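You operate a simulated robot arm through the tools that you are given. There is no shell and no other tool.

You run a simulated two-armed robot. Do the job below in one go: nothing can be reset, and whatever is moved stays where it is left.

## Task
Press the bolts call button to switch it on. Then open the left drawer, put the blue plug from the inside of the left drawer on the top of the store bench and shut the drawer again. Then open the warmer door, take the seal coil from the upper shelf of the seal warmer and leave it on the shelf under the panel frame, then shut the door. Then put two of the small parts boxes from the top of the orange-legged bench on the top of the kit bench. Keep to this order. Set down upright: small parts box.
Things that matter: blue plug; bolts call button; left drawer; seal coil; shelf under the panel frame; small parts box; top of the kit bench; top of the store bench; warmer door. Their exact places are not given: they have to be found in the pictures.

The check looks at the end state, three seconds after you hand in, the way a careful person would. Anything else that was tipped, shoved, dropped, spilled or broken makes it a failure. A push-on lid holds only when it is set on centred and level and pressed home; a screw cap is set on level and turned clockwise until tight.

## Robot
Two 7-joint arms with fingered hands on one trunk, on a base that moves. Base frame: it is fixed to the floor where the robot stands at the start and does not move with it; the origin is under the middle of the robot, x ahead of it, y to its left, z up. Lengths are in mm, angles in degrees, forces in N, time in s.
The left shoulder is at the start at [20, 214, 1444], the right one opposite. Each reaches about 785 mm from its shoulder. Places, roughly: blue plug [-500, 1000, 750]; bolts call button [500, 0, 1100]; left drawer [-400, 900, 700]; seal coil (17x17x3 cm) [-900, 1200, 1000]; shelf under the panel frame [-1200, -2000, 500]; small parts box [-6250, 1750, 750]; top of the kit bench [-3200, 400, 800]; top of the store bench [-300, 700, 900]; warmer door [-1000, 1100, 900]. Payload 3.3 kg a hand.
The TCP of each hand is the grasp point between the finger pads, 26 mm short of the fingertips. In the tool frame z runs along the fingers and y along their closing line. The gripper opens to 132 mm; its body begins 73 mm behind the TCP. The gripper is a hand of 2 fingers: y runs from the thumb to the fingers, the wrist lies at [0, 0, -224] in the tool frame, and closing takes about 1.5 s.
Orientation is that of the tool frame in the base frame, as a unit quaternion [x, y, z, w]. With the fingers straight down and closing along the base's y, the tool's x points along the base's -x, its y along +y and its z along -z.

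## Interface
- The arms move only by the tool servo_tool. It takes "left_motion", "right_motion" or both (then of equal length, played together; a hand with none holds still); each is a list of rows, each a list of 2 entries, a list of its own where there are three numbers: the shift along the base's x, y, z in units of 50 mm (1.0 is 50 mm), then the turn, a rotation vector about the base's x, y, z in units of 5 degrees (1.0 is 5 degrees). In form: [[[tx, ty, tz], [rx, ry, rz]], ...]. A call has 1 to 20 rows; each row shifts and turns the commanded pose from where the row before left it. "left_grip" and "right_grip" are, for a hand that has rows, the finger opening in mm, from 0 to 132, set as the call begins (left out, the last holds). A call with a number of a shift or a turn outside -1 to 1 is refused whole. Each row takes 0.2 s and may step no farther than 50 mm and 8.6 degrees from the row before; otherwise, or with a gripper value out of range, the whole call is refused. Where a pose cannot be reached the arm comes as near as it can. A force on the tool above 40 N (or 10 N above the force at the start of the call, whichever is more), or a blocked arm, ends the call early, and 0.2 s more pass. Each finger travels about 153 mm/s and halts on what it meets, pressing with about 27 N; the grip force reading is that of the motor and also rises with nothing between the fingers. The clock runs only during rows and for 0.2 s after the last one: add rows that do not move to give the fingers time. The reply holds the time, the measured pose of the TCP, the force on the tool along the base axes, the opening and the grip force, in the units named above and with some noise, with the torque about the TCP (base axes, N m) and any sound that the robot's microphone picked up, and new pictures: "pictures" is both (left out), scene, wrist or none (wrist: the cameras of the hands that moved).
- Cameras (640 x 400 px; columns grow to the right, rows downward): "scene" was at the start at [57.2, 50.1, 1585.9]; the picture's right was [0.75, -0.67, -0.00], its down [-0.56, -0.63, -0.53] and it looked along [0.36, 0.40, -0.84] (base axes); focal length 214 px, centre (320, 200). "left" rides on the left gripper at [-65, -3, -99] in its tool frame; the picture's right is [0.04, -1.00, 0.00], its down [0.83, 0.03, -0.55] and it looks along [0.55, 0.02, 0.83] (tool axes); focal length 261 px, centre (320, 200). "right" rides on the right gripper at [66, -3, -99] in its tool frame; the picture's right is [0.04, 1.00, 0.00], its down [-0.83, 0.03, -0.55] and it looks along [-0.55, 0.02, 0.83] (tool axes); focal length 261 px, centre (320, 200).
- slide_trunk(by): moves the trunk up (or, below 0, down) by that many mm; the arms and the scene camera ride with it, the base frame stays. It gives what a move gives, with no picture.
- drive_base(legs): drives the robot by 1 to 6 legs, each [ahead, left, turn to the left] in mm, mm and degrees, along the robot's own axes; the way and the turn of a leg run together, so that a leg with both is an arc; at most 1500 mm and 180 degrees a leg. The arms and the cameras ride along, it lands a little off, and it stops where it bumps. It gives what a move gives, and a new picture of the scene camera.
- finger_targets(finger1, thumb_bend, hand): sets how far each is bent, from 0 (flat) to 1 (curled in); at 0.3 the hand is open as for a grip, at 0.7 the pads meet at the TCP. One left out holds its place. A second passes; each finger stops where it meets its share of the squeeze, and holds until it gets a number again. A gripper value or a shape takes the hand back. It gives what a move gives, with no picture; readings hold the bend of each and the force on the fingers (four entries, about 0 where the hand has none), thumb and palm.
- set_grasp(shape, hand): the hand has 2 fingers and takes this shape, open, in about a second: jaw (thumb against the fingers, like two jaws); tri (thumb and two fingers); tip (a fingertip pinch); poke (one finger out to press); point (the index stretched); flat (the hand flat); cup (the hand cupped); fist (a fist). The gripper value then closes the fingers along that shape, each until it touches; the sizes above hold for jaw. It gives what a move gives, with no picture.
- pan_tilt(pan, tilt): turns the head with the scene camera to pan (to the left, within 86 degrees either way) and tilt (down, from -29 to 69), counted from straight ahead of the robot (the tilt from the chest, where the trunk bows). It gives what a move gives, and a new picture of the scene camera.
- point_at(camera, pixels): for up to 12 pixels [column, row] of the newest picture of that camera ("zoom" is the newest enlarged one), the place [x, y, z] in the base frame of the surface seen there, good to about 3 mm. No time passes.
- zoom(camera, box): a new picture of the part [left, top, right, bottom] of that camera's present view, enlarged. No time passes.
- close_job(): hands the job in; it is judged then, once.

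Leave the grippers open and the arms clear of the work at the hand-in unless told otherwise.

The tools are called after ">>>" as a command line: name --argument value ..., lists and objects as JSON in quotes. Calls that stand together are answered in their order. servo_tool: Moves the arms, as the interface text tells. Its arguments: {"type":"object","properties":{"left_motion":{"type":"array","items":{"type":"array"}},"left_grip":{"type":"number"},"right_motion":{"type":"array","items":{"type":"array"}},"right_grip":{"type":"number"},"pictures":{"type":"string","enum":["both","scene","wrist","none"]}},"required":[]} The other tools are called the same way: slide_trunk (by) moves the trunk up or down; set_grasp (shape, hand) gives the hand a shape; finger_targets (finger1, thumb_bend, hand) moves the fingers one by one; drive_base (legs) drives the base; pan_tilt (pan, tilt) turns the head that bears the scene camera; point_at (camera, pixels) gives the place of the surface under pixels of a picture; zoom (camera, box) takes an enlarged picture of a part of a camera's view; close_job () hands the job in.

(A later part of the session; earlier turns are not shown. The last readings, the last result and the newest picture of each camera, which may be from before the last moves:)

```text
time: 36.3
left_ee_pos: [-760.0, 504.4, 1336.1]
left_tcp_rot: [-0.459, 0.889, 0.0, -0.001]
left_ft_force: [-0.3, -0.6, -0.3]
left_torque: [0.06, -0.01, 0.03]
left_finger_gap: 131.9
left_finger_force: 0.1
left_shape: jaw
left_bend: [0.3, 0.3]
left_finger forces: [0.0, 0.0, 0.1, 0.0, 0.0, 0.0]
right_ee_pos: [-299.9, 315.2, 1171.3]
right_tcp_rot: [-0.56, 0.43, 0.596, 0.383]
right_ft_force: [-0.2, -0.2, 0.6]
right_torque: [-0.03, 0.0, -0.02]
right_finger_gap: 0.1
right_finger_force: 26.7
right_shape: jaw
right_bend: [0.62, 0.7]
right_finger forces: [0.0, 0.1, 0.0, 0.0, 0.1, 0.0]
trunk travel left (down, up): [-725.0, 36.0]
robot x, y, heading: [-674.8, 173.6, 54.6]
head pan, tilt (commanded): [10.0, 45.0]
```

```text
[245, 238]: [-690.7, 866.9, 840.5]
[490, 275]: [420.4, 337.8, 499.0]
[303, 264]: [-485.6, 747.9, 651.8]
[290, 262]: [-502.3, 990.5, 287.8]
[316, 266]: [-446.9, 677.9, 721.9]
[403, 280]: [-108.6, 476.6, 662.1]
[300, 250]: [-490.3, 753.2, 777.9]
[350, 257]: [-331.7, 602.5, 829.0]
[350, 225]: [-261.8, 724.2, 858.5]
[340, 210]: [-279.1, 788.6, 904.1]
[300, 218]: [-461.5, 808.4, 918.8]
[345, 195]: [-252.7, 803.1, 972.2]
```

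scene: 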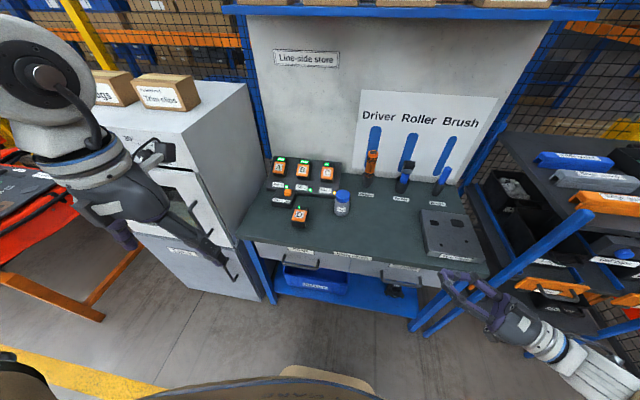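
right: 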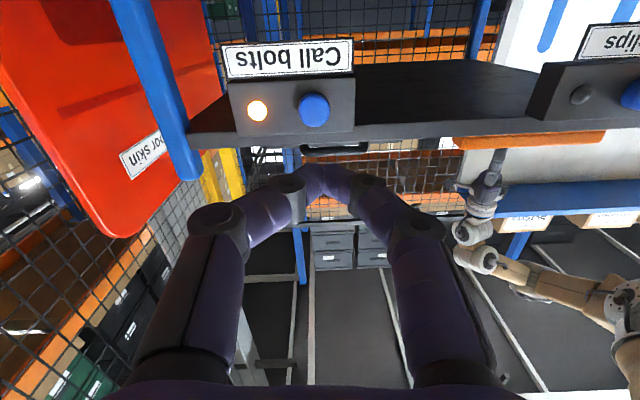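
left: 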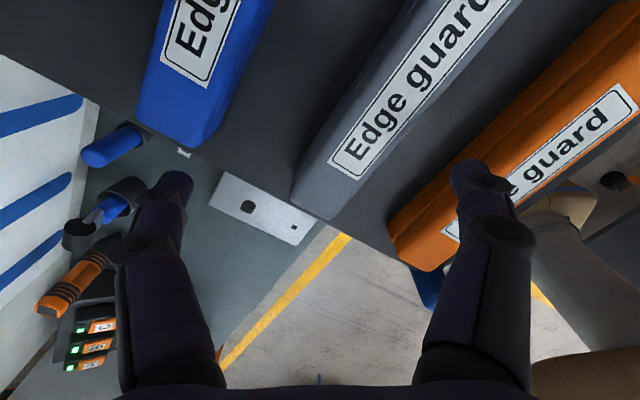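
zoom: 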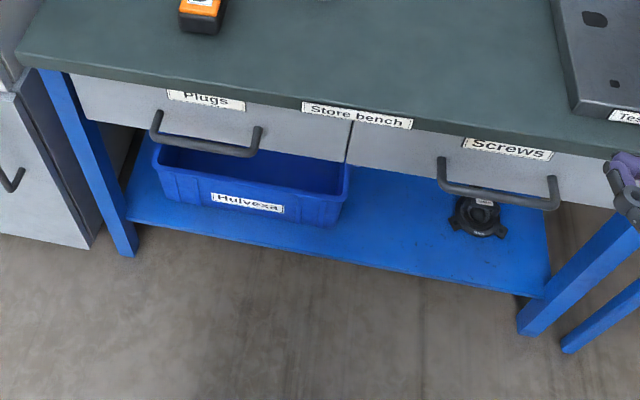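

I measure the left drawer's handle bar, posts and face on the zoomed picture.

>>> point_at --camera "zoom" --pixels '[[155, 133], [180, 143], [205, 148], [230, 152], [252, 152], [256, 132], [157, 117], [205, 122], [120, 100], [300, 135], [205, 99], [300, 90]]'

```text
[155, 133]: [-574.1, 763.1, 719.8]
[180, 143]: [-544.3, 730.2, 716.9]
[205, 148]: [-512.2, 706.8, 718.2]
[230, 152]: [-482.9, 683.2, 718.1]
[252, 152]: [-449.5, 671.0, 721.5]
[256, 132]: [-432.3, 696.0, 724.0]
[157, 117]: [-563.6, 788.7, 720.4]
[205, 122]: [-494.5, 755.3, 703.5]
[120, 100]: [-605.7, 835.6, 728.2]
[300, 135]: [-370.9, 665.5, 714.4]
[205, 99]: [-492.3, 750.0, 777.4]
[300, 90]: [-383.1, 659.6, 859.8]
```

The left drawer ("Plugs") has a horizontal bar handle, centre about [-512, 707, 718], about 40 mm in front of its face. I will grip it with the left hand pointing level with the fingers above and below the bar. First I back off 220 mm for room to pull.

>>> drive_base --legs '[[-220, 0, 0]]'

```text
time: 38.0
left_ee_pos: [-886.6, 323.3, 1335.7]
left_tcp_rot: [-0.459, 0.889, 0.0, 0.001]
left_ft_force: [0.1, 0.2, 0.1]
left_torque: [-0.01, -0.01, 0.02]
left_finger_gap: 132.0
left_finger_force: 0.0
left_shape: jaw
left_bend: [0.3, 0.3]
left_finger forces: [0.1, 0.0, 0.1, 0.0, 0.0, 0.0]
right_ee_pos: [-429.5, 134.4, 1171.0]
right_tcp_rot: [-0.559, 0.431, 0.596, 0.382]
right_ft_force: [0.4, 1.1, 0.2]
right_torque: [-0.01, -0.01, -0.01]
right_finger_gap: 0.2
right_finger_force: 27.0
right_shape: jaw
right_bend: [0.62, 0.7]
right_finger forces: [0.0, 0.1, 0.0, 0.1, 0.0, 0.1]
trunk travel left (down, up): [-725.0, 36.0]
robot x, y, heading: [-805.4, -8.8, 54.3]
head pan, tilt (commanded): [10.0, 45.0]
```

scene: 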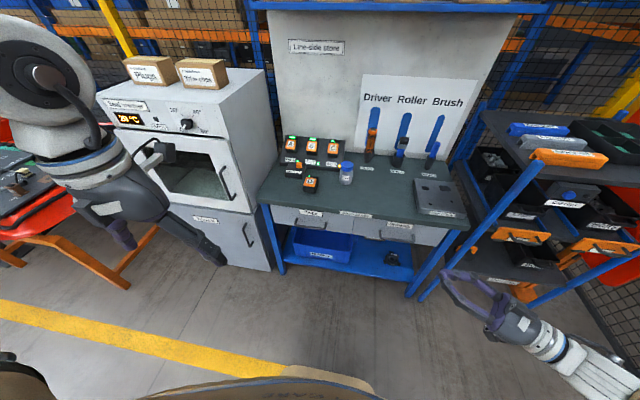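

Now I swing the left hand to point level toward the bench with the closing line vertical, moving it 300 mm forward.

>>> servo_tool --left_motion '[[[0.175, 0.244, 0], [0.967, 0.156, -0.692]], [[0.175, 0.244, 0], [0.967, 0.156, -0.692]], [[0.175, 0.244, 0], [0.967, 0.156, -0.692]], [[0.175, 0.244, 0], [0.967, 0.156, -0.692]], [[0.175, 0.244, 0], [0.967, 0.156, -0.692]], [[0.175, 0.244, 0], [0.967, 0.156, -0.692]], [[0.175, 0.244, 0], [0.967, 0.156, -0.692]], [[0.175, 0.244, 0], [0.967, 0.156, -0.692]], [[0.175, 0.244, 0], [0.967, 0.156, -0.692]], [[0.175, 0.244, 0], [0.967, 0.156, -0.692]], [[0.175, 0.244, 0], [0.967, 0.156, -0.692]], [[0.175, 0.244, 0], [0.967, 0.156, -0.692]], [[0.175, 0.244, 0], [0.967, 0.156, -0.692]], [[0.175, 0.244, 0], [0.967, 0.156, -0.692]], [[0.175, 0.244, 0], [0.967, 0.156, -0.692]], [[0.175, 0.244, 0], [0.967, 0.156, -0.692]], [[0.175, 0.244, 0], [0.967, 0.156, -0.692]], [[0.175, 0.244, 0], [0.967, 0.156, -0.692]], [[0.175, 0.244, 0], [0.967, 0.156, -0.692]], [[0.175, 0.244, 0], [0.967, 0.156, -0.692]]]' --left_grip 80 --pictures "both"

```text
time: 42.1
left_ee_pos: [-869.1, 435.0, 1382.1]
left_tcp_rot: [-0.245, 0.925, 0.276, 0.092]
left_ft_force: [0.9, -0.4, 0.1]
left_torque: [-0.02, 0.02, 0.0]
left_finger_gap: 80.3
left_finger_force: 0.1
left_shape: jaw
left_bend: [0.71, 0.71]
left_finger forces: [0.0, 0.1, 0.0, 0.0, 0.0, 0.0]
left hand out of reach, approached as far as the arm can: row 4, 5, 6, 7, 8, 9, 10, 11, 12, 13, 14, 15, 16, 17, 18, 19, 20
right_ee_pos: [-429.6, 134.5, 1170.0]
right_tcp_rot: [-0.56, 0.429, 0.596, 0.382]
right_ft_force: [0.6, -0.1, 0.0]
right_torque: [0.0, 0.01, -0.02]
right_finger_gap: 0.0
right_finger_force: 26.9
right_shape: jaw
right_bend: [0.62, 0.7]
right_finger forces: [0.0, 0.0, 0.0, 0.1, 0.0, 0.0]
trunk travel left (down, up): [-725.0, 36.0]
robot x, y, heading: [-804.1, -6.6, 54.7]
head pan, tilt (commanded): [10.0, 45.0]
```

scene: 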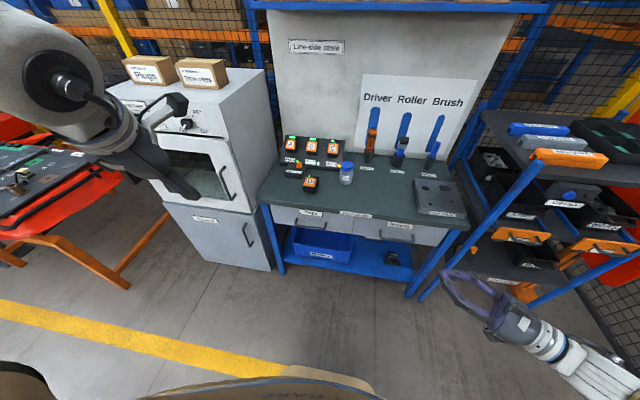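
left: 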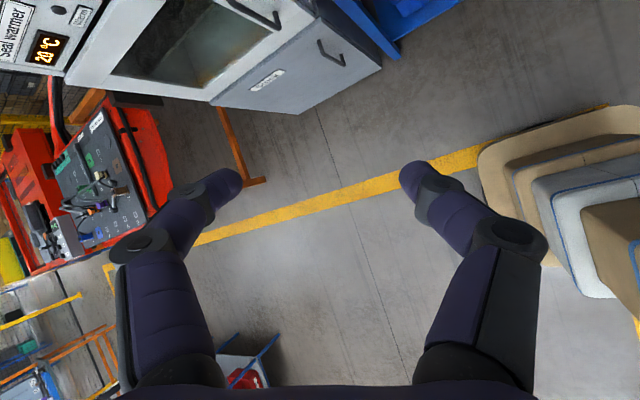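

The arm stuck at about 42° of that turn. I undo it and turn the other way round (roll the opposite way), still in free space.

>>> servo_tool --left_motion '[[[0, 0, 0], [-0.967, -0.156, 0.692]], [[0, 0, 0], [-0.967, -0.156, 0.692]], [[0, 0, 0], [-0.967, -0.156, 0.692]], [[0, 0, 0], [-0.967, -0.156, 0.692]], [[0, 0, 0], [-0.967, -0.156, 0.692]], [[0, 0, 0], [-0.967, -0.156, 0.692]], [[0, 0, 0], [-0.967, -0.156, 0.692]], [[0.18, 0.116, -0.13], [0.156, -0.967, 0.692]], [[0.18, 0.116, -0.13], [0.156, -0.967, 0.692]], [[0.18, 0.116, -0.13], [0.156, -0.967, 0.692]], [[0.18, 0.116, -0.13], [0.156, -0.967, 0.692]], [[0.18, 0.116, -0.13], [0.156, -0.967, 0.692]], [[0.18, 0.116, -0.13], [0.156, -0.967, 0.692]], [[0.18, 0.116, -0.13], [0.156, -0.967, 0.692]], [[0.18, 0.116, -0.13], [0.156, -0.967, 0.692]], [[0.18, 0.116, -0.13], [0.156, -0.967, 0.692]], [[0.18, 0.116, -0.13], [0.156, -0.967, 0.692]]]' --pictures "none"

```text
time: 45.8
left_ee_pos: [-776.8, 493.1, 1316.2]
left_tcp_rot: [0.654, -0.636, 0.128, -0.39]
left_ft_force: [0.0, -0.4, -0.7]
left_torque: [-0.02, -0.01, -0.04]
left_finger_gap: 80.3
left_finger_force: 0.0
left_shape: jaw
left_bend: [0.71, 0.71]
left_finger forces: [0.0, 0.0, 0.0, 0.1, 0.0, 0.0]
right_ee_pos: [-429.5, 135.2, 1171.9]
right_tcp_rot: [-0.559, 0.431, 0.595, 0.383]
right_ft_force: [0.2, 0.4, 0.0]
right_torque: [0.02, 0.0, 0.01]
right_finger_gap: 0.1
right_finger_force: 26.9
right_shape: jaw
right_bend: [0.62, 0.7]
right_finger forces: [0.1, 0.0, 0.0, 0.1, 0.0, 0.0]
trunk travel left (down, up): [-725.0, 36.0]
robot x, y, heading: [-801.5, -6.1, 54.8]
head pan, tilt (commanded): [10.0, 45.0]
```

This way works without hitting a limit. I continue the remaining turn.

>>> servo_tool --left_motion '[[[0.18, 0.116, -0.13], [0.156, -0.967, 0.692]], [[0.18, 0.116, -0.13], [0.156, -0.967, 0.692]], [[0.18, 0.116, -0.13], [0.156, -0.967, 0.692]], [[0.18, 0.116, -0.13], [0.156, -0.967, 0.692]], [[0.18, 0.116, -0.13], [0.156, -0.967, 0.692]], [[0.18, 0.116, -0.13], [0.156, -0.967, 0.692]], [[0.18, 0.116, -0.13], [0.156, -0.967, 0.692]], [[0.18, 0.116, -0.13], [0.156, -0.967, 0.692]], [[0.18, 0.116, -0.13], [0.156, -0.967, 0.692]], [[0.18, 0.116, -0.13], [0.156, -0.967, 0.692]]]' --pictures "both"

```text
time: 48.0
left_ee_pos: [-747.0, 624.2, 1342.9]
left_tcp_rot: [0.674, -0.216, 0.22, -0.671]
left_ft_force: [-0.5, -0.4, 0.3]
left_torque: [0.01, 0.0, 0.01]
left_finger_gap: 80.2
left_finger_force: 0.0
left_shape: jaw
left_bend: [0.71, 0.71]
left_finger forces: [0.1, 0.0, 0.1, 0.1, 0.0, 0.0]
left hand out of reach, approached as far as the arm can: row 6, 7, 8, 9, 10
right_ee_pos: [-429.2, 134.4, 1170.9]
right_tcp_rot: [-0.56, 0.431, 0.596, 0.382]
right_ft_force: [-0.8, 0.2, 0.3]
right_torque: [-0.04, 0.0, -0.01]
right_finger_gap: 0.0
right_finger_force: 26.6
right_shape: jaw
right_bend: [0.62, 0.7]
right_finger forces: [0.0, 0.1, 0.0, 0.0, 0.0, 0.1]
trunk travel left (down, up): [-725.0, 36.0]
robot x, y, heading: [-803.6, -7.8, 54.7]
head pan, tilt (commanded): [10.0, 45.0]
```

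scene: 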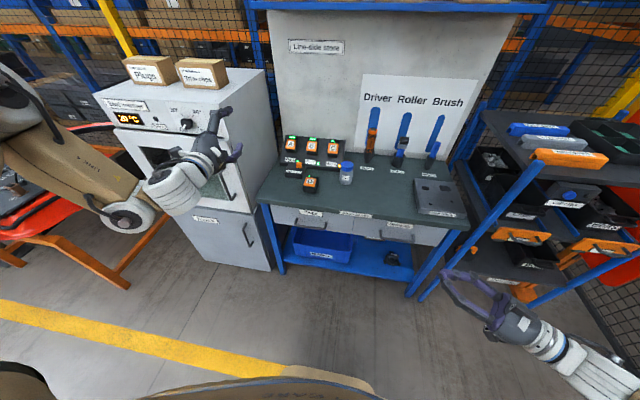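
left: 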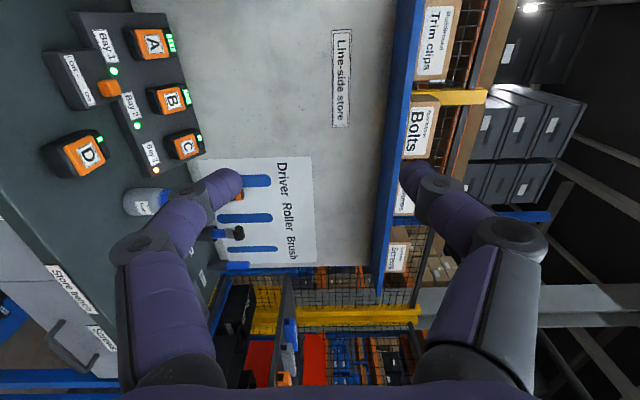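

The left hand now points level at the bench with its closing line vertical. Before using the base for pulling, I check what is behind me on the right.

>>> pan_tilt --pan -86 --tilt 35

>>> pan_tilt --pan 86 --tilt 35

```text
time: 49.7
left_ee_pos: [-747.2, 623.4, 1341.5]
left_tcp_rot: [0.674, -0.216, 0.219, -0.671]
left_ft_force: [-0.7, 0.0, 0.5]
left_torque: [-0.03, -0.01, -0.04]
left_finger_gap: 80.3
left_finger_force: 0.1
left_shape: jaw
left_bend: [0.71, 0.71]
left_finger forces: [0.0, 0.0, 0.1, 0.0, 0.1, 0.0]
right_ee_pos: [-429.6, 134.4, 1171.0]
right_tcp_rot: [-0.56, 0.43, 0.597, 0.382]
right_ft_force: [-0.7, -0.3, -0.4]
right_torque: [0.03, 0.02, -0.05]
right_finger_gap: 0.0
right_finger_force: 27.0
right_shape: jaw
right_bend: [0.62, 0.7]
right_finger forces: [0.0, 0.2, 0.0, 0.0, 0.1, 0.0]
trunk travel left (down, up): [-725.0, 36.0]
robot x, y, heading: [-801.9, -6.5, 54.6]
head pan, tilt (commanded): [-85.9, 35.0]
```

scene: 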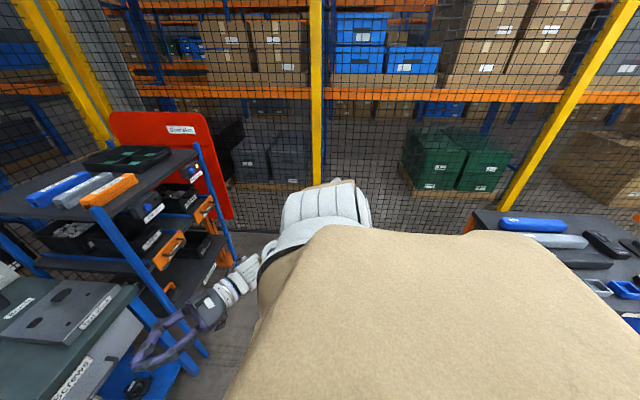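

```text
time: 52.3
left_ee_pos: [-748.4, 622.2, 1341.9]
left_tcp_rot: [0.674, -0.216, 0.219, -0.671]
left_ft_force: [0.0, 0.0, 0.5]
left_torque: [0.0, -0.03, -0.01]
left_finger_gap: 80.2
left_finger_force: 0.1
left_shape: jaw
left_bend: [0.71, 0.71]
left_finger forces: [0.0, 0.0, 0.0, 0.1, 0.0, 0.1]
right_ee_pos: [-429.1, 133.6, 1172.1]
right_tcp_rot: [-0.56, 0.43, 0.596, 0.383]
right_ft_force: [0.5, 0.1, 0.0]
right_torque: [-0.03, 0.03, 0.0]
right_finger_gap: 0.2
right_finger_force: 27.4
right_shape: jaw
right_bend: [0.62, 0.7]
right_finger forces: [0.0, 0.1, 0.0, 0.0, 0.0, 0.0]
trunk travel left (down, up): [-725.0, 36.0]
robot x, y, heading: [-803.1, -6.3, 54.4]
head pan, tilt (commanded): [85.9, 35.0]
```

scene: 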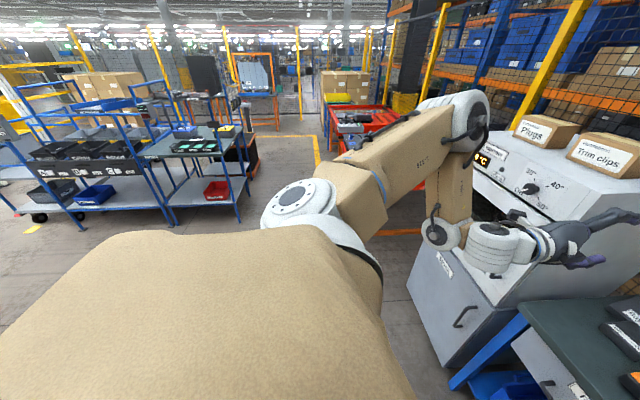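

Space behind me is open floor for at least a bit (tool bench is well to the right-rear). I lower the trunk by 600 mm so that the hand comes to the drawer handle's height.

>>> slide_trunk --by -600

>>> pan_tilt --pan 15 --tilt 25

```text
refused: -600 is not a number from -400 to 400
```

```text
time: 53.7
left_ee_pos: [-747.0, 622.7, 1340.9]
left_tcp_rot: [0.674, -0.217, 0.22, -0.671]
left_ft_force: [0.9, -0.3, -0.3]
left_torque: [-0.05, -0.02, 0.0]
left_finger_gap: 80.2
left_finger_force: 0.1
left_shape: jaw
left_bend: [0.71, 0.71]
left_finger forces: [0.0, 0.0, 0.0, 0.1, 0.0, 0.0]
right_ee_pos: [-429.3, 135.0, 1170.8]
right_tcp_rot: [-0.56, 0.43, 0.596, 0.382]
right_ft_force: [-0.2, 0.1, -0.3]
right_torque: [-0.03, 0.04, -0.02]
right_finger_gap: 0.0
right_finger_force: 26.7
right_shape: jaw
right_bend: [0.62, 0.7]
right_finger forces: [0.0, 0.0, 0.0, 0.1, 0.0, 0.1]
trunk travel left (down, up): [-725.0, 36.0]
robot x, y, heading: [-800.4, -13.5, 54.4]
head pan, tilt (commanded): [15.0, 25.0]
```

scene: 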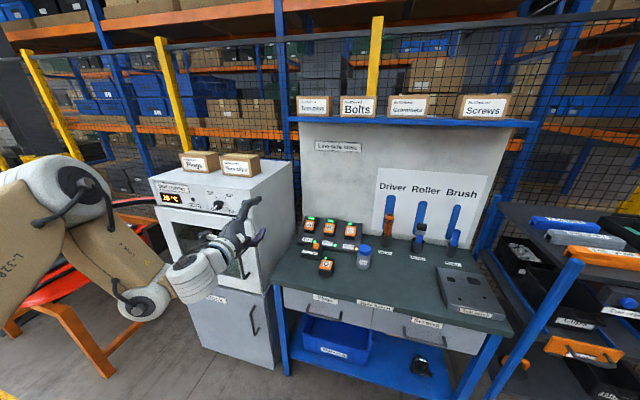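

The trunk moves at most 400 mm a call; I do 400 and then 200 down.

>>> slide_trunk --by -400

>>> slide_trunk --by -200

>>> pan_tilt --pan 15 --tilt 15

```text
time: 57.5
left_ee_pos: [-745.7, 628.1, 920.2]
left_tcp_rot: [0.689, -0.22, 0.215, -0.657]
left_ft_force: [-0.7, 0.5, -0.3]
left_torque: [0.03, -0.02, 0.0]
left_finger_gap: 80.1
left_finger_force: 0.1
left_shape: jaw
left_bend: [0.71, 0.71]
left_finger forces: [0.0, 0.0, 0.0, 0.0, 0.1, 0.0]
right_ee_pos: [-430.4, 135.1, 772.2]
right_tcp_rot: [-0.56, 0.43, 0.596, 0.382]
right_ft_force: [0.7, 0.5, -0.4]
right_torque: [0.04, 0.0, 0.01]
right_finger_gap: 0.0
right_finger_force: 27.2
right_shape: jaw
right_bend: [0.62, 0.7]
right_finger forces: [0.1, 0.1, 0.1, 0.0, 0.0, 0.0]
trunk travel left (down, up): [-325.0, 436.0]
robot x, y, heading: [-802.0, -8.0, 54.8]
head pan, tilt (commanded): [15.0, 25.0]
```

```text
time: 59.7
left_ee_pos: [-742.2, 632.2, 667.4]
left_tcp_rot: [0.723, -0.232, 0.203, -0.618]
left_ft_force: [-0.1, -0.4, -0.8]
left_torque: [0.0, 0.02, 0.02]
left_finger_gap: 80.5
left_finger_force: 0.1
left_shape: jaw
left_bend: [0.71, 0.71]
left_finger forces: [0.0, 0.0, 0.0, 0.0, 0.1, 0.1]
right_ee_pos: [-429.2, 134.6, 571.1]
right_tcp_rot: [-0.56, 0.43, 0.597, 0.382]
right_ft_force: [0.8, 0.3, 0.5]
right_torque: [0.0, -0.04, 0.02]
right_finger_gap: 0.1
right_finger_force: 26.8
right_shape: jaw
right_bend: [0.62, 0.7]
right_finger forces: [0.0, 0.1, 0.0, 0.0, 0.0, 0.0]
trunk travel left (down, up): [-125.0, 636.0]
robot x, y, heading: [-805.4, -9.8, 54.3]
head pan, tilt (commanded): [15.0, 25.0]
```

```text
time: 60.4
left_ee_pos: [-741.3, 633.8, 667.1]
left_tcp_rot: [0.723, -0.233, 0.203, -0.618]
left_ft_force: [-0.1, 0.3, -0.7]
left_torque: [-0.01, 0.0, 0.01]
left_finger_gap: 80.1
left_finger_force: 0.1
left_shape: jaw
left_bend: [0.71, 0.71]
left_finger forces: [0.0, 0.0, 0.0, 0.1, 0.0, 0.0]
right_ee_pos: [-430.1, 135.4, 571.4]
right_tcp_rot: [-0.56, 0.43, 0.597, 0.382]
right_ft_force: [0.8, -0.2, 0.3]
right_torque: [0.01, -0.01, 0.0]
right_finger_gap: 0.0
right_finger_force: 27.1
right_shape: jaw
right_bend: [0.62, 0.7]
right_finger forces: [0.0, 0.0, 0.0, 0.1, 0.1, 0.0]
trunk travel left (down, up): [-125.0, 636.0]
robot x, y, heading: [-804.8, -7.3, 54.4]
head pan, tilt (commanded): [15.0, 15.0]
```

scene: 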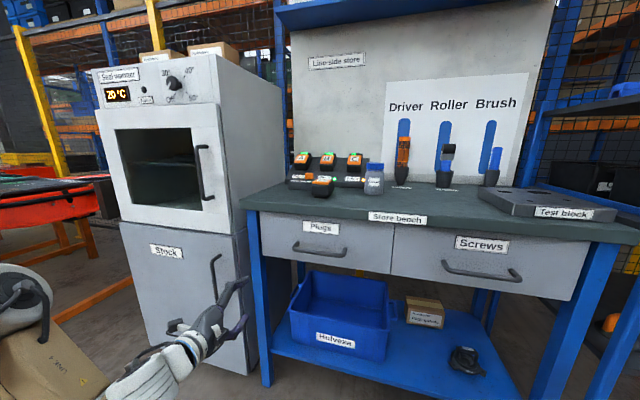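

Now I have a clear level view: drawer "Plugs" with its bar near (320, 250). I measure the bar, drawer face edges and warmer handle again from here.

>>> zoom --camera "scene" --box '[230, 190, 430, 315]'

>>> point_at --camera "scene" --pixels '[[300, 248], [320, 253], [340, 255], [320, 235], [270, 225], [385, 260], [262, 212], [320, 222], [203, 150], [205, 190], [200, 200], [160, 160]]'

```text
3.20 times, centred on (330, 252) of scene
```

zoom: 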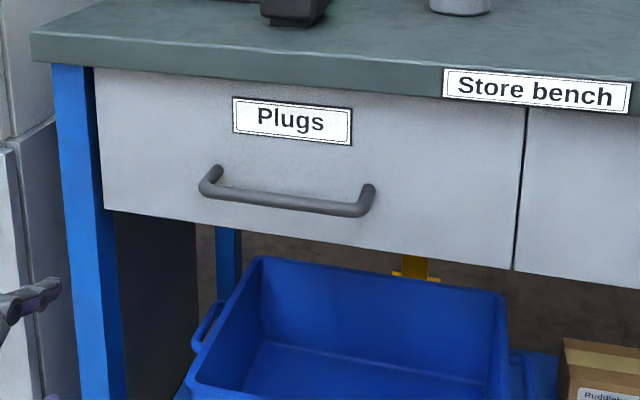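

```text
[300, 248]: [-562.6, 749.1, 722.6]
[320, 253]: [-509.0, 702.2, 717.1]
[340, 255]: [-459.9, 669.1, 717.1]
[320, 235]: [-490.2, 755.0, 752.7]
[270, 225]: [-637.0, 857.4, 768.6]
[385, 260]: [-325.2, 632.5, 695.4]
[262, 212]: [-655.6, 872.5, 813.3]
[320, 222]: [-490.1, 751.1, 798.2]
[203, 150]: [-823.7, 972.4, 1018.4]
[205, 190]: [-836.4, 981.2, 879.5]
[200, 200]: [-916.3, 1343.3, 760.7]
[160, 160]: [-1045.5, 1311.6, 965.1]
```

I bring the left hand in line with the bar (lateral, height) and level it, still well in front.

>>> servo_tool --left_motion '[[[0.458, -0.33, 0.204], [0.286, -0.205, 0]], [[0.458, -0.33, 0.204], [0.286, -0.205, 0]], [[0.458, -0.33, 0.204], [0.286, -0.205, 0]], [[0.458, -0.33, 0.204], [0.286, -0.205, 0]], [[0.458, -0.33, 0.204], [0.286, -0.205, 0]], [[0, 0, 0], [0, 0, 0]]]' --pictures "wrist"

```text
time: 61.8
left_ee_pos: [-639.6, 620.3, 757.3]
left_tcp_rot: [0.673, -0.218, 0.221, -0.671]
left_ft_force: [0.1, -0.2, -0.2]
left_torque: [0.0, -0.01, -0.01]
left_finger_gap: 80.2
left_finger_force: 0.1
left_shape: jaw
left_bend: [0.71, 0.71]
left_finger forces: [0.0, 0.0, 0.0, 0.1, 0.1, 0.0]
left hand out of reach, approached as far as the arm can: row 1, 2, 3, 4, 5
right_ee_pos: [-429.1, 134.7, 571.6]
right_tcp_rot: [-0.56, 0.43, 0.596, 0.382]
right_ft_force: [0.7, -0.7, -0.9]
right_torque: [0.01, -0.01, 0.0]
right_finger_gap: 0.2
right_finger_force: 27.2
right_shape: jaw
right_bend: [0.62, 0.7]
right_finger forces: [0.0, 0.0, 0.0, 0.0, 0.1, 0.0]
trunk travel left (down, up): [-125.0, 636.0]
robot x, y, heading: [-802.6, -5.9, 54.8]
head pan, tilt (commanded): [15.0, 15.0]
```

left: 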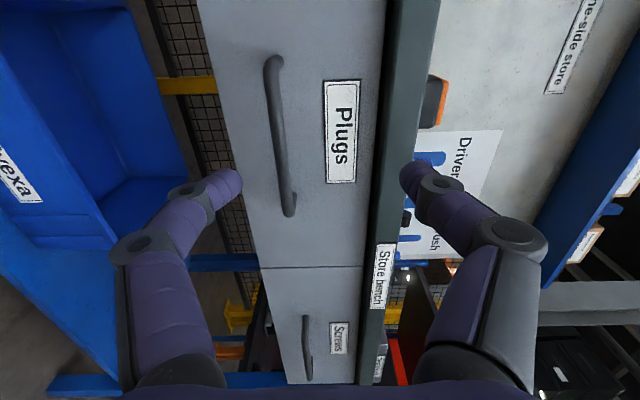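

The arm prefers to be further out. I try the aligned position 70 mm further forward.

>>> servo_tool --left_motion '[[[0.41, 0.135, -0.195], [0, 0, 0]], [[0.41, 0.135, -0.195], [0, 0, 0]], [[0.41, 0.135, -0.195], [0, 0, 0]], [[0.41, 0.135, -0.195], [0, 0, 0]], [[0, 0, 0], [0, 0, 0]]]' --pictures "wrist"

```text
time: 63.0
left_ee_pos: [-594.3, 651.5, 746.8]
left_tcp_rot: [0.673, -0.217, 0.221, -0.671]
left_ft_force: [0.7, 0.3, -0.1]
left_torque: [0.0, 0.03, -0.01]
left_finger_gap: 80.4
left_finger_force: 0.0
left_shape: jaw
left_bend: [0.71, 0.71]
left_finger forces: [0.0, 0.0, 0.1, 0.0, 0.1, 0.0]
left hand out of reach, approached as far as the arm can: row 1, 2, 3, 4
right_ee_pos: [-429.4, 134.9, 572.5]
right_tcp_rot: [-0.559, 0.431, 0.596, 0.382]
right_ft_force: [0.2, 0.2, -0.3]
right_torque: [-0.03, 0.01, -0.01]
right_finger_gap: 0.1
right_finger_force: 27.0
right_shape: jaw
right_bend: [0.62, 0.7]
right_finger forces: [0.0, 0.1, 0.0, 0.1, 0.0, 0.1]
trunk travel left (down, up): [-125.0, 636.0]
robot x, y, heading: [-801.3, -5.1, 54.7]
head pan, tilt (commanded): [15.0, 15.0]
```

left: 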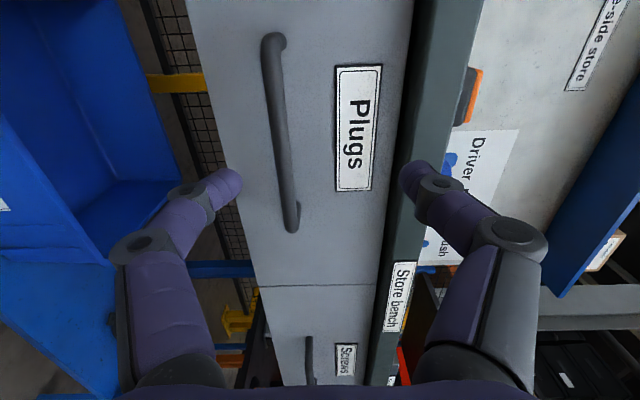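

I lower the trunk 70 mm more and shift the base 33 mm right so that the hand lines up with the bar in its reachable zone.

>>> slide_trunk --by -70

>>> drive_base --legs '[[0, -33, 0]]'

```text
time: 64.1
left_ee_pos: [-594.1, 649.8, 676.9]
left_tcp_rot: [0.673, -0.217, 0.221, -0.672]
left_ft_force: [-0.1, -0.5, 0.0]
left_torque: [-0.01, -0.05, 0.01]
left_finger_gap: 80.3
left_finger_force: 0.0
left_shape: jaw
left_bend: [0.71, 0.71]
left_finger forces: [0.0, 0.0, 0.0, 0.0, 0.0, 0.1]
right_ee_pos: [-429.9, 134.1, 501.9]
right_tcp_rot: [-0.56, 0.43, 0.596, 0.383]
right_ft_force: [-0.5, 0.2, 0.3]
right_torque: [0.02, -0.02, 0.03]
right_finger_gap: 0.0
right_finger_force: 27.4
right_shape: jaw
right_bend: [0.62, 0.7]
right_finger forces: [0.0, 0.0, 0.0, 0.0, 0.1, 0.0]
trunk travel left (down, up): [-55.0, 706.0]
robot x, y, heading: [-802.3, -8.0, 54.7]
head pan, tilt (commanded): [15.0, 15.0]
```

```text
time: 65.0
left_ee_pos: [-566.3, 631.0, 676.6]
left_tcp_rot: [0.673, -0.216, 0.221, -0.672]
left_ft_force: [-0.1, -0.4, 0.0]
left_torque: [-0.02, -0.01, 0.01]
left_finger_gap: 80.0
left_finger_force: 0.1
left_shape: jaw
left_bend: [0.71, 0.71]
left_finger forces: [0.1, 0.0, 0.0, 0.0, 0.1, 0.0]
right_ee_pos: [-403.6, 116.2, 502.3]
right_tcp_rot: [-0.56, 0.43, 0.596, 0.382]
right_ft_force: [0.6, -0.4, -0.1]
right_torque: [-0.03, 0.0, 0.01]
right_finger_gap: 0.0
right_finger_force: 26.9
right_shape: jaw
right_bend: [0.62, 0.7]
right_finger forces: [0.0, 0.1, 0.0, 0.0, 0.1, 0.0]
trunk travel left (down, up): [-55.0, 706.0]
robot x, y, heading: [-775.9, -28.7, 54.4]
head pan, tilt (commanded): [15.0, 15.0]
```

scene: 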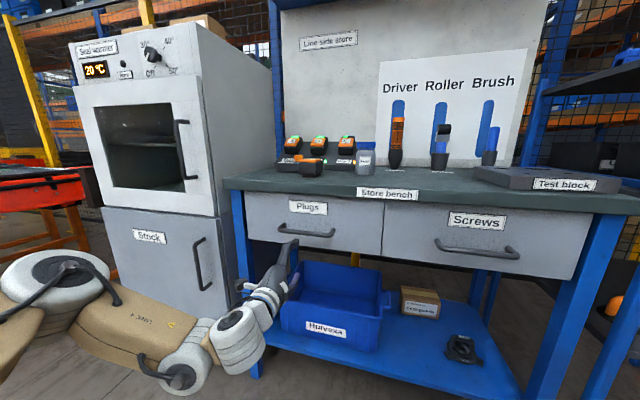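

The hand is lined up laterally (t≈828) but 41 mm low. I raise it to the bar's height and open the fingers to 90 mm.

>>> servo_tool --left_motion '[[[0, 0, 0.27], [0, 0, 0]], [[0, 0, 0.27], [0, 0, 0]], [[0, 0, 0.28], [0, 0, 0]], [[0, 0, 0], [0, 0, 0]]]' --left_grip 90 --pictures "wrist"

```text
time: 66.0
left_ee_pos: [-566.9, 630.6, 718.1]
left_tcp_rot: [0.673, -0.217, 0.221, -0.672]
left_ft_force: [-0.9, -0.3, -0.2]
left_torque: [-0.05, -0.02, 0.0]
left_finger_gap: 89.3
left_finger_force: 0.2
left_shape: jaw
left_bend: [0.69, 0.59]
left_finger forces: [0.0, 0.0, 0.0, 0.0, 0.0, 0.1]
right_ee_pos: [-402.6, 114.5, 501.2]
right_tcp_rot: [-0.56, 0.43, 0.596, 0.382]
right_ft_force: [0.7, -0.2, 0.5]
right_torque: [-0.01, 0.0, -0.03]
right_finger_gap: 0.0
right_finger_force: 26.5
right_shape: jaw
right_bend: [0.62, 0.7]
right_finger forces: [0.1, 0.0, 0.0, 0.0, 0.0, 0.0]
trunk travel left (down, up): [-55.0, 706.0]
robot x, y, heading: [-778.8, -27.7, 54.6]
head pan, tilt (commanded): [15.0, 15.0]
```

left: 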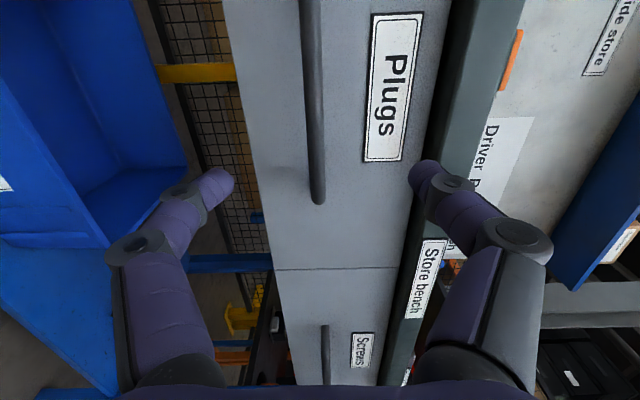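

The bar is centred between the fingers. I advance 97 mm so that the fingers straddle it.

>>> servo_tool --left_motion '[[[0.189, 0.263, 0], [0, 0, 0]], [[0.189, 0.263, 0], [0, 0, 0]], [[0.189, 0.263, 0], [0, 0, 0]], [[0.189, 0.263, 0], [0, 0, 0]], [[0.189, 0.263, 0], [0, 0, 0]], [[0.189, 0.263, 0], [0, 0, 0]], [[0, 0, 0], [0, 0, 0]]]' --pictures "both"

```text
time: 67.5
left_ee_pos: [-517.0, 709.9, 719.9]
left_tcp_rot: [0.673, -0.219, 0.221, -0.671]
left_ft_force: [0.6, 0.1, 0.1]
left_torque: [0.0, 0.01, 0.0]
left_finger_gap: 89.6
left_finger_force: 0.0
left_shape: jaw
left_bend: [0.69, 0.59]
left_finger forces: [0.0, 0.0, 0.1, 0.0, 0.1, 0.0]
left hand out of reach, approached as far as the arm can: row 6
right_ee_pos: [-401.6, 115.2, 500.5]
right_tcp_rot: [-0.56, 0.429, 0.597, 0.382]
right_ft_force: [0.8, 1.2, -0.2]
right_torque: [-0.01, 0.01, 0.02]
right_finger_gap: 0.0
right_finger_force: 27.0
right_shape: jaw
right_bend: [0.62, 0.7]
right_finger forces: [0.0, 0.0, 0.0, 0.1, 0.0, 0.1]
trunk travel left (down, up): [-55.0, 706.0]
robot x, y, heading: [-774.8, -27.3, 54.7]
head pan, tilt (commanded): [15.0, 15.0]
```

scene: 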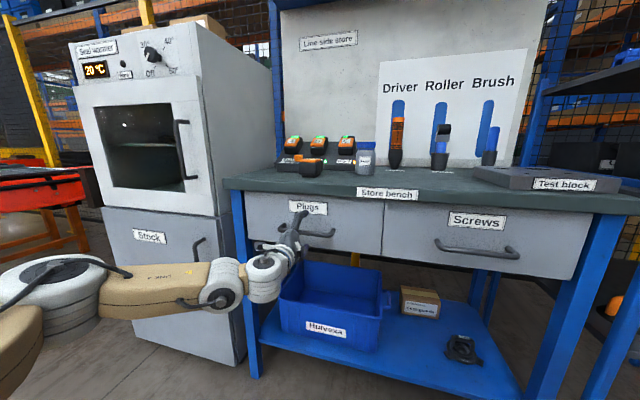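
left: 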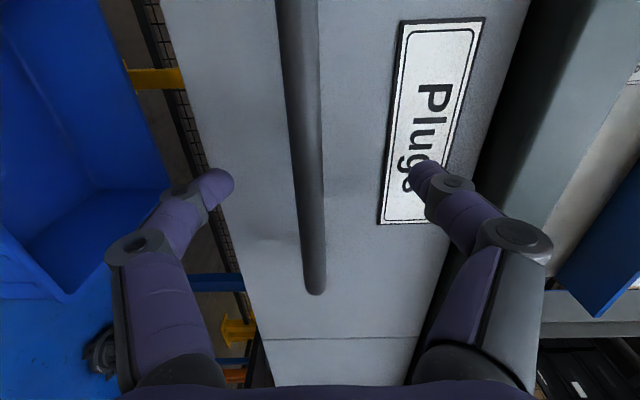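

The TCP is at the bar (d≈275, t≈834, z 720). I close the fingers on it.

>>> servo_tool --left_motion '[[[0, 0, 0], [0, 0, 0]], [[0, 0, 0], [0, 0, 0]], [[0, 0, 0], [0, 0, 0]], [[0, 0, 0], [0, 0, 0]], [[0, 0, 0], [0, 0, 0]], [[0, 0, 0], [0, 0, 0]], [[0, 0, 0], [0, 0, 0]], [[0, 0, 0], [0, 0, 0]]]' --left_grip 0 --pictures "wrist"

```text
time: 69.3
left_ee_pos: [-516.6, 709.5, 720.4]
left_tcp_rot: [0.673, -0.218, 0.221, -0.671]
left_ft_force: [0.1, 0.6, -0.7]
left_torque: [-0.02, -0.05, 0.03]
left_finger_gap: 0.4
left_finger_force: 26.9
left_shape: jaw
left_bend: [0.71, 0.68]
left_finger forces: [0.0, 0.1, 0.0, 0.0, 0.0, 0.0]
right_ee_pos: [-401.1, 114.7, 501.3]
right_tcp_rot: [-0.559, 0.431, 0.596, 0.382]
right_ft_force: [-0.7, 0.7, -0.2]
right_torque: [-0.02, 0.02, 0.01]
right_finger_gap: 0.0
right_finger_force: 27.7
right_shape: jaw
right_bend: [0.62, 0.7]
right_finger forces: [0.0, 0.1, 0.0, 0.1, 0.0, 0.0]
trunk travel left (down, up): [-55.0, 706.0]
robot x, y, heading: [-777.5, -31.5, 54.5]
head pan, tilt (commanded): [15.0, 15.0]
```

left: 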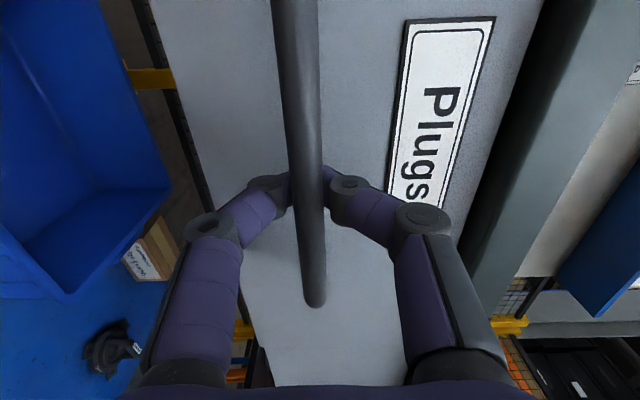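

The fingers closed to 0.4 mm behind the bar: they hook around it (bar passes in front of the fingertips in the picture). That serves for pulling. I pull with the base, first 80 mm.

>>> drive_base --legs '[[-80, 0, 0]]'

```text
time: 70.4
left_ee_pos: [-562.8, 645.0, 720.4]
left_tcp_rot: [0.673, -0.219, 0.222, -0.671]
left_ft_force: [0.2, 0.4, 0.0]
left_torque: [0.01, -0.05, -0.04]
left_finger_gap: 0.0
left_finger_force: 27.2
left_shape: jaw
left_bend: [0.71, 0.68]
left_finger forces: [0.0, 0.0, 0.0, 0.0, 0.1, 0.0]
right_ee_pos: [-448.2, 51.1, 501.5]
right_tcp_rot: [-0.559, 0.431, 0.596, 0.383]
right_ft_force: [-0.4, 0.3, 0.5]
right_torque: [0.01, -0.01, 0.03]
right_finger_gap: 0.0
right_finger_force: 27.2
right_shape: jaw
right_bend: [0.62, 0.7]
right_finger forces: [0.0, 0.0, 0.0, 0.1, 0.0, 0.0]
trunk travel left (down, up): [-55.0, 706.0]
robot x, y, heading: [-823.5, -87.7, 54.6]
head pan, tilt (commanded): [15.0, 15.0]
```

scene: 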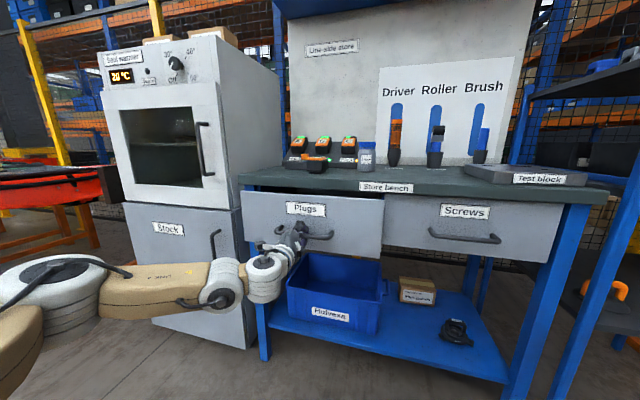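

The drawer follows. I pull another 150 mm.

>>> drive_base --legs '[[-150, 0, 0]]'

```text
time: 71.8
left_ee_pos: [-651.3, 522.8, 719.1]
left_tcp_rot: [0.673, -0.219, 0.222, -0.671]
left_ft_force: [0.6, 0.1, 0.2]
left_torque: [0.0, 0.03, 0.0]
left_finger_gap: 0.0
left_finger_force: 27.1
left_shape: jaw
left_bend: [0.71, 0.68]
left_finger forces: [0.0, 0.1, 0.0, 0.0, 0.0, 0.0]
right_ee_pos: [-535.0, -71.5, 501.5]
right_tcp_rot: [-0.56, 0.43, 0.597, 0.382]
right_ft_force: [-0.2, 0.2, 0.3]
right_torque: [0.01, -0.01, -0.01]
right_finger_gap: 0.0
right_finger_force: 27.0
right_shape: jaw
right_bend: [0.62, 0.7]
right_finger forces: [0.1, 0.0, 0.0, 0.1, 0.0, 0.0]
trunk travel left (down, up): [-55.0, 706.0]
robot x, y, heading: [-908.6, -213.0, 54.6]
head pan, tilt (commanded): [15.0, 15.0]
```

scene: 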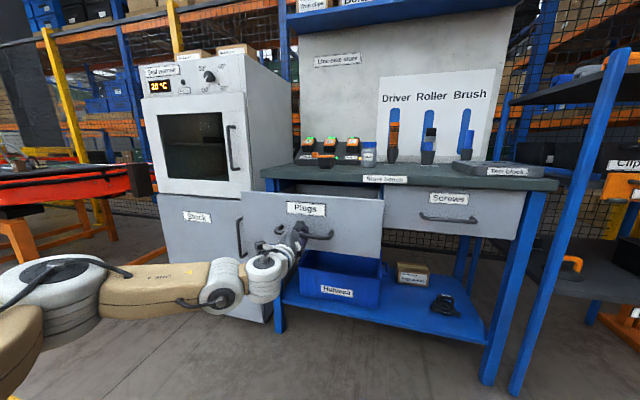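

Opened about 230 mm. I pull 40 mm more, watching that it still follows.

>>> drive_base --legs '[[-40, 0, 0]]'

```text
time: 72.7
left_ee_pos: [-673.8, 489.3, 719.5]
left_tcp_rot: [0.673, -0.219, 0.222, -0.671]
left_ft_force: [1.3, -0.2, 0.0]
left_torque: [0.0, 0.01, 0.03]
left_finger_gap: 0.2
left_finger_force: 26.8
left_shape: jaw
left_bend: [0.71, 0.68]
left_finger forces: [0.0, 0.0, 0.0, 0.0, 0.1, 0.1]
right_ee_pos: [-557.8, -104.7, 500.3]
right_tcp_rot: [-0.56, 0.431, 0.596, 0.383]
right_ft_force: [-0.2, 0.0, 0.2]
right_torque: [-0.01, 0.0, 0.0]
right_finger_gap: 0.0
right_finger_force: 27.2
right_shape: jaw
right_bend: [0.62, 0.7]
right_finger forces: [0.1, 0.1, 0.0, 0.0, 0.1, 0.1]
trunk travel left (down, up): [-55.0, 706.0]
robot x, y, heading: [-934.9, -246.7, 54.5]
head pan, tilt (commanded): [15.0, 15.0]
```

scene: 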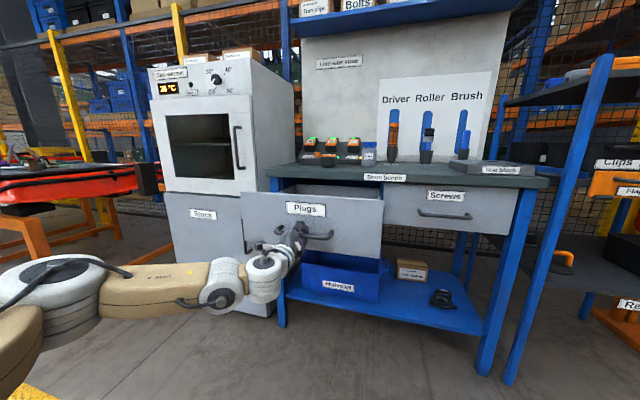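

Opened about 270 mm. I open the fingers and draw the hand back 90 mm off the bar.

>>> servo_tool --left_motion '[[[0, 0, 0], [0, 0, 0]], [[0, 0, 0], [0, 0, 0]], [[0, 0, 0], [0, 0, 0]], [[0, 0, 0], [0, 0, 0]], [[0, 0, 0], [0, 0, 0]], [[0, 0, 0], [0, 0, 0]], [[-0.175, -0.244, 0], [0, 0, 0]], [[-0.175, -0.244, 0], [0, 0, 0]], [[-0.175, -0.244, 0], [0, 0, 0]], [[-0.175, -0.244, 0], [0, 0, 0]], [[-0.175, -0.244, 0], [0, 0, 0]], [[-0.175, -0.244, 0], [0, 0, 0]], [[0, 0, 0], [0, 0, 0]]]' --left_grip 100 --pictures "wrist"

```text
time: 75.5
left_ee_pos: [-727.1, 415.6, 720.0]
left_tcp_rot: [0.673, -0.218, 0.221, -0.671]
left_ft_force: [-0.7, 0.7, 0.0]
left_torque: [-0.02, 0.0, 0.0]
left_finger_gap: 99.8
left_finger_force: 0.0
left_shape: jaw
left_bend: [0.63, 0.49]
left_finger forces: [0.0, 0.0, 0.0, 0.0, 0.0, 0.0]
right_ee_pos: [-559.3, -106.1, 501.3]
right_tcp_rot: [-0.56, 0.43, 0.596, 0.382]
right_ft_force: [-0.3, 0.0, 0.3]
right_torque: [0.0, 0.03, 0.0]
right_finger_gap: 0.0
right_finger_force: 27.4
right_shape: jaw
right_bend: [0.62, 0.7]
right_finger forces: [0.0, 0.0, 0.0, 0.0, 0.0, 0.0]
trunk travel left (down, up): [-55.0, 706.0]
robot x, y, heading: [-932.9, -245.1, 54.4]
head pan, tilt (commanded): [15.0, 15.0]
```

left: 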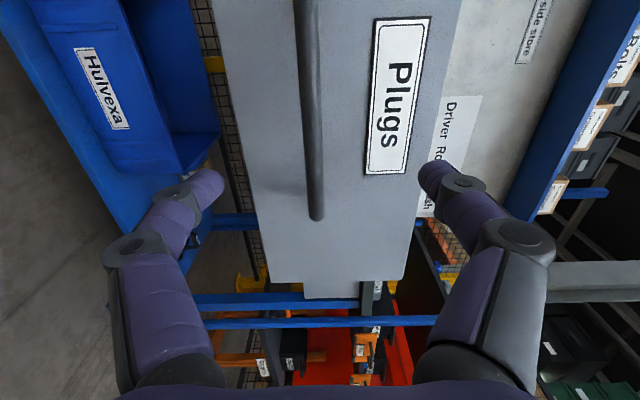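

The hand is clear. I raise the trunk 400 mm to look into the drawer from above.

>>> slide_trunk --by 400

>>> pan_tilt --pan 10 --tilt 35

```text
time: 79.3
left_ee_pos: [-736.2, 403.2, 1173.5]
left_tcp_rot: [-0.644, 0.208, -0.231, 0.699]
left_ft_force: [-0.1, -1.0, -0.4]
left_torque: [0.0, 0.02, 0.03]
left_finger_gap: 99.8
left_finger_force: 0.0
left_shape: jaw
left_bend: [0.63, 0.49]
left_finger forces: [0.0, 0.1, 0.0, 0.0, 0.0, 0.1]
right_ee_pos: [-558.4, -104.3, 901.0]
right_tcp_rot: [-0.56, 0.43, 0.596, 0.382]
right_ft_force: [0.6, 0.6, -0.1]
right_torque: [-0.01, -0.01, 0.0]
right_finger_gap: 0.3
right_finger_force: 27.4
right_shape: jaw
right_bend: [0.62, 0.7]
right_finger forces: [0.1, 0.0, 0.0, 0.0, 0.0, 0.1]
trunk travel left (down, up): [-455.0, 306.0]
robot x, y, heading: [-929.5, -247.1, 54.7]
head pan, tilt (commanded): [15.0, 15.0]
```

```text
time: 80.1
left_ee_pos: [-736.3, 403.7, 1174.0]
left_tcp_rot: [-0.644, 0.209, -0.231, 0.699]
left_ft_force: [0.0, 1.1, 0.4]
left_torque: [0.01, 0.01, -0.02]
left_finger_gap: 100.0
left_finger_force: 0.1
left_shape: jaw
left_bend: [0.63, 0.49]
left_finger forces: [0.0, 0.0, 0.0, 0.0, 0.1, 0.0]
right_ee_pos: [-558.6, -104.8, 899.7]
right_tcp_rot: [-0.56, 0.429, 0.597, 0.381]
right_ft_force: [0.7, -0.2, -0.7]
right_torque: [-0.01, -0.01, 0.0]
right_finger_gap: 0.0
right_finger_force: 27.0
right_shape: jaw
right_bend: [0.62, 0.7]
right_finger forces: [0.0, 0.0, 0.1, 0.0, 0.0, 0.1]
trunk travel left (down, up): [-455.0, 306.0]
robot x, y, heading: [-932.3, -244.0, 55.0]
head pan, tilt (commanded): [10.0, 35.0]
```

scene: 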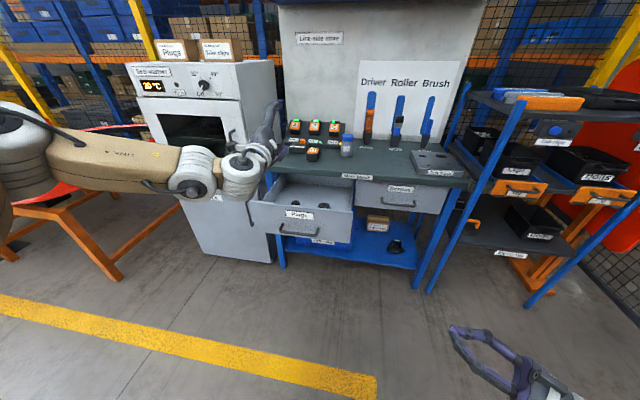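

The drawer stands open at about (305, 200). I zoom into it.

>>> zoom --camera "scene" --box '[240, 160, 370, 250]'

```text
4.44 times, centred on (305, 205) of scene
```

zoom: 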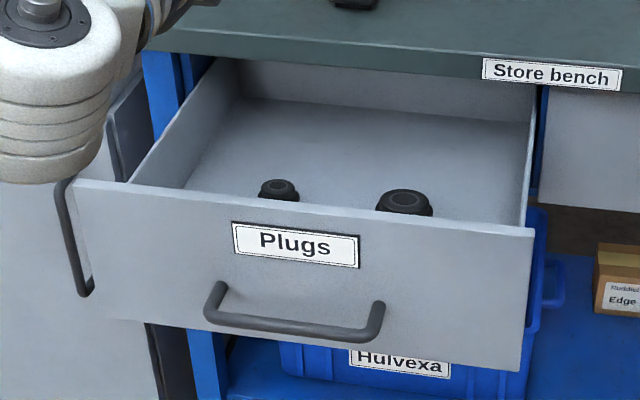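

Two dark plugs are seen; a blue one may be hidden behind the drawer front. I turn the left hand back to pointing down (reverse of before), drawing it 150 mm nearer, then I will drive closer and look from above.

>>> servo_tool --left_motion '[[[-0.088, -0.122, 0.1], [-0.156, 0.967, -0.692]], [[-0.088, -0.122, 0.1], [-0.156, 0.967, -0.692]], [[-0.088, -0.122, 0.1], [-0.156, 0.967, -0.692]], [[-0.088, -0.122, 0.1], [-0.156, 0.967, -0.692]], [[-0.088, -0.122, 0.1], [-0.156, 0.967, -0.692]], [[-0.088, -0.122, 0], [-0.156, 0.967, -0.692]], [[-0.088, -0.122, 0], [-0.156, 0.967, -0.692]], [[-0.088, -0.122, 0], [-0.156, 0.967, -0.692]], [[-0.088, -0.122, 0], [-0.156, 0.967, -0.692]], [[-0.088, -0.122, 0], [-0.156, 0.967, -0.692]], [[-0.088, -0.122, 0], [-0.156, 0.967, -0.692]], [[-0.088, -0.122, 0], [-0.156, 0.967, -0.692]], [[-0.088, -0.122, 0], [-0.156, 0.967, -0.692]], [[-0.088, -0.122, 0], [-0.156, 0.967, -0.692]], [[-0.088, -0.122, 0], [-0.156, 0.967, -0.692]], [[-0.088, -0.122, 0], [-0.156, 0.967, -0.692]], [[-0.088, -0.122, 0], [-0.156, 0.967, -0.692]], [[-0.088, -0.122, 0], [-0.156, 0.967, -0.692]], [[-0.088, -0.122, 0], [-0.156, 0.967, -0.692]], [[-0.088, -0.122, 0], [-0.156, 0.967, -0.692]]]' --left_grip 80 --pictures "scene"

```text
time: 84.3
left_ee_pos: [-945.6, 223.3, 1110.4]
left_tcp_rot: [-0.458, 0.888, -0.039, 0.019]
left_ft_force: [0.6, -0.3, -0.4]
left_torque: [0.0, -0.01, 0.0]
left_finger_gap: 79.8
left_finger_force: 0.1
left_shape: jaw
left_bend: [0.71, 0.71]
left_finger forces: [0.0, 0.0, 0.0, 0.0, 0.1, 0.0]
left hand out of reach, approached as far as the arm can: row 13, 14, 15, 16, 17, 18, 19, 20
right_ee_pos: [-559.5, -105.9, 900.7]
right_tcp_rot: [-0.56, 0.43, 0.596, 0.382]
right_ft_force: [0.2, -1.0, -0.1]
right_torque: [-0.02, -0.02, 0.02]
right_finger_gap: 0.0
right_finger_force: 26.8
right_shape: jaw
right_bend: [0.62, 0.7]
right_finger forces: [0.0, 0.0, 0.0, 0.1, 0.0, 0.1]
trunk travel left (down, up): [-455.0, 306.0]
robot x, y, heading: [-929.7, -248.8, 54.6]
head pan, tilt (commanded): [10.0, 35.0]
```

scene: 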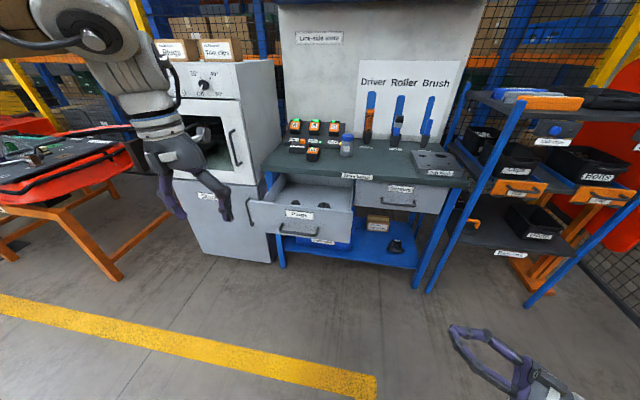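

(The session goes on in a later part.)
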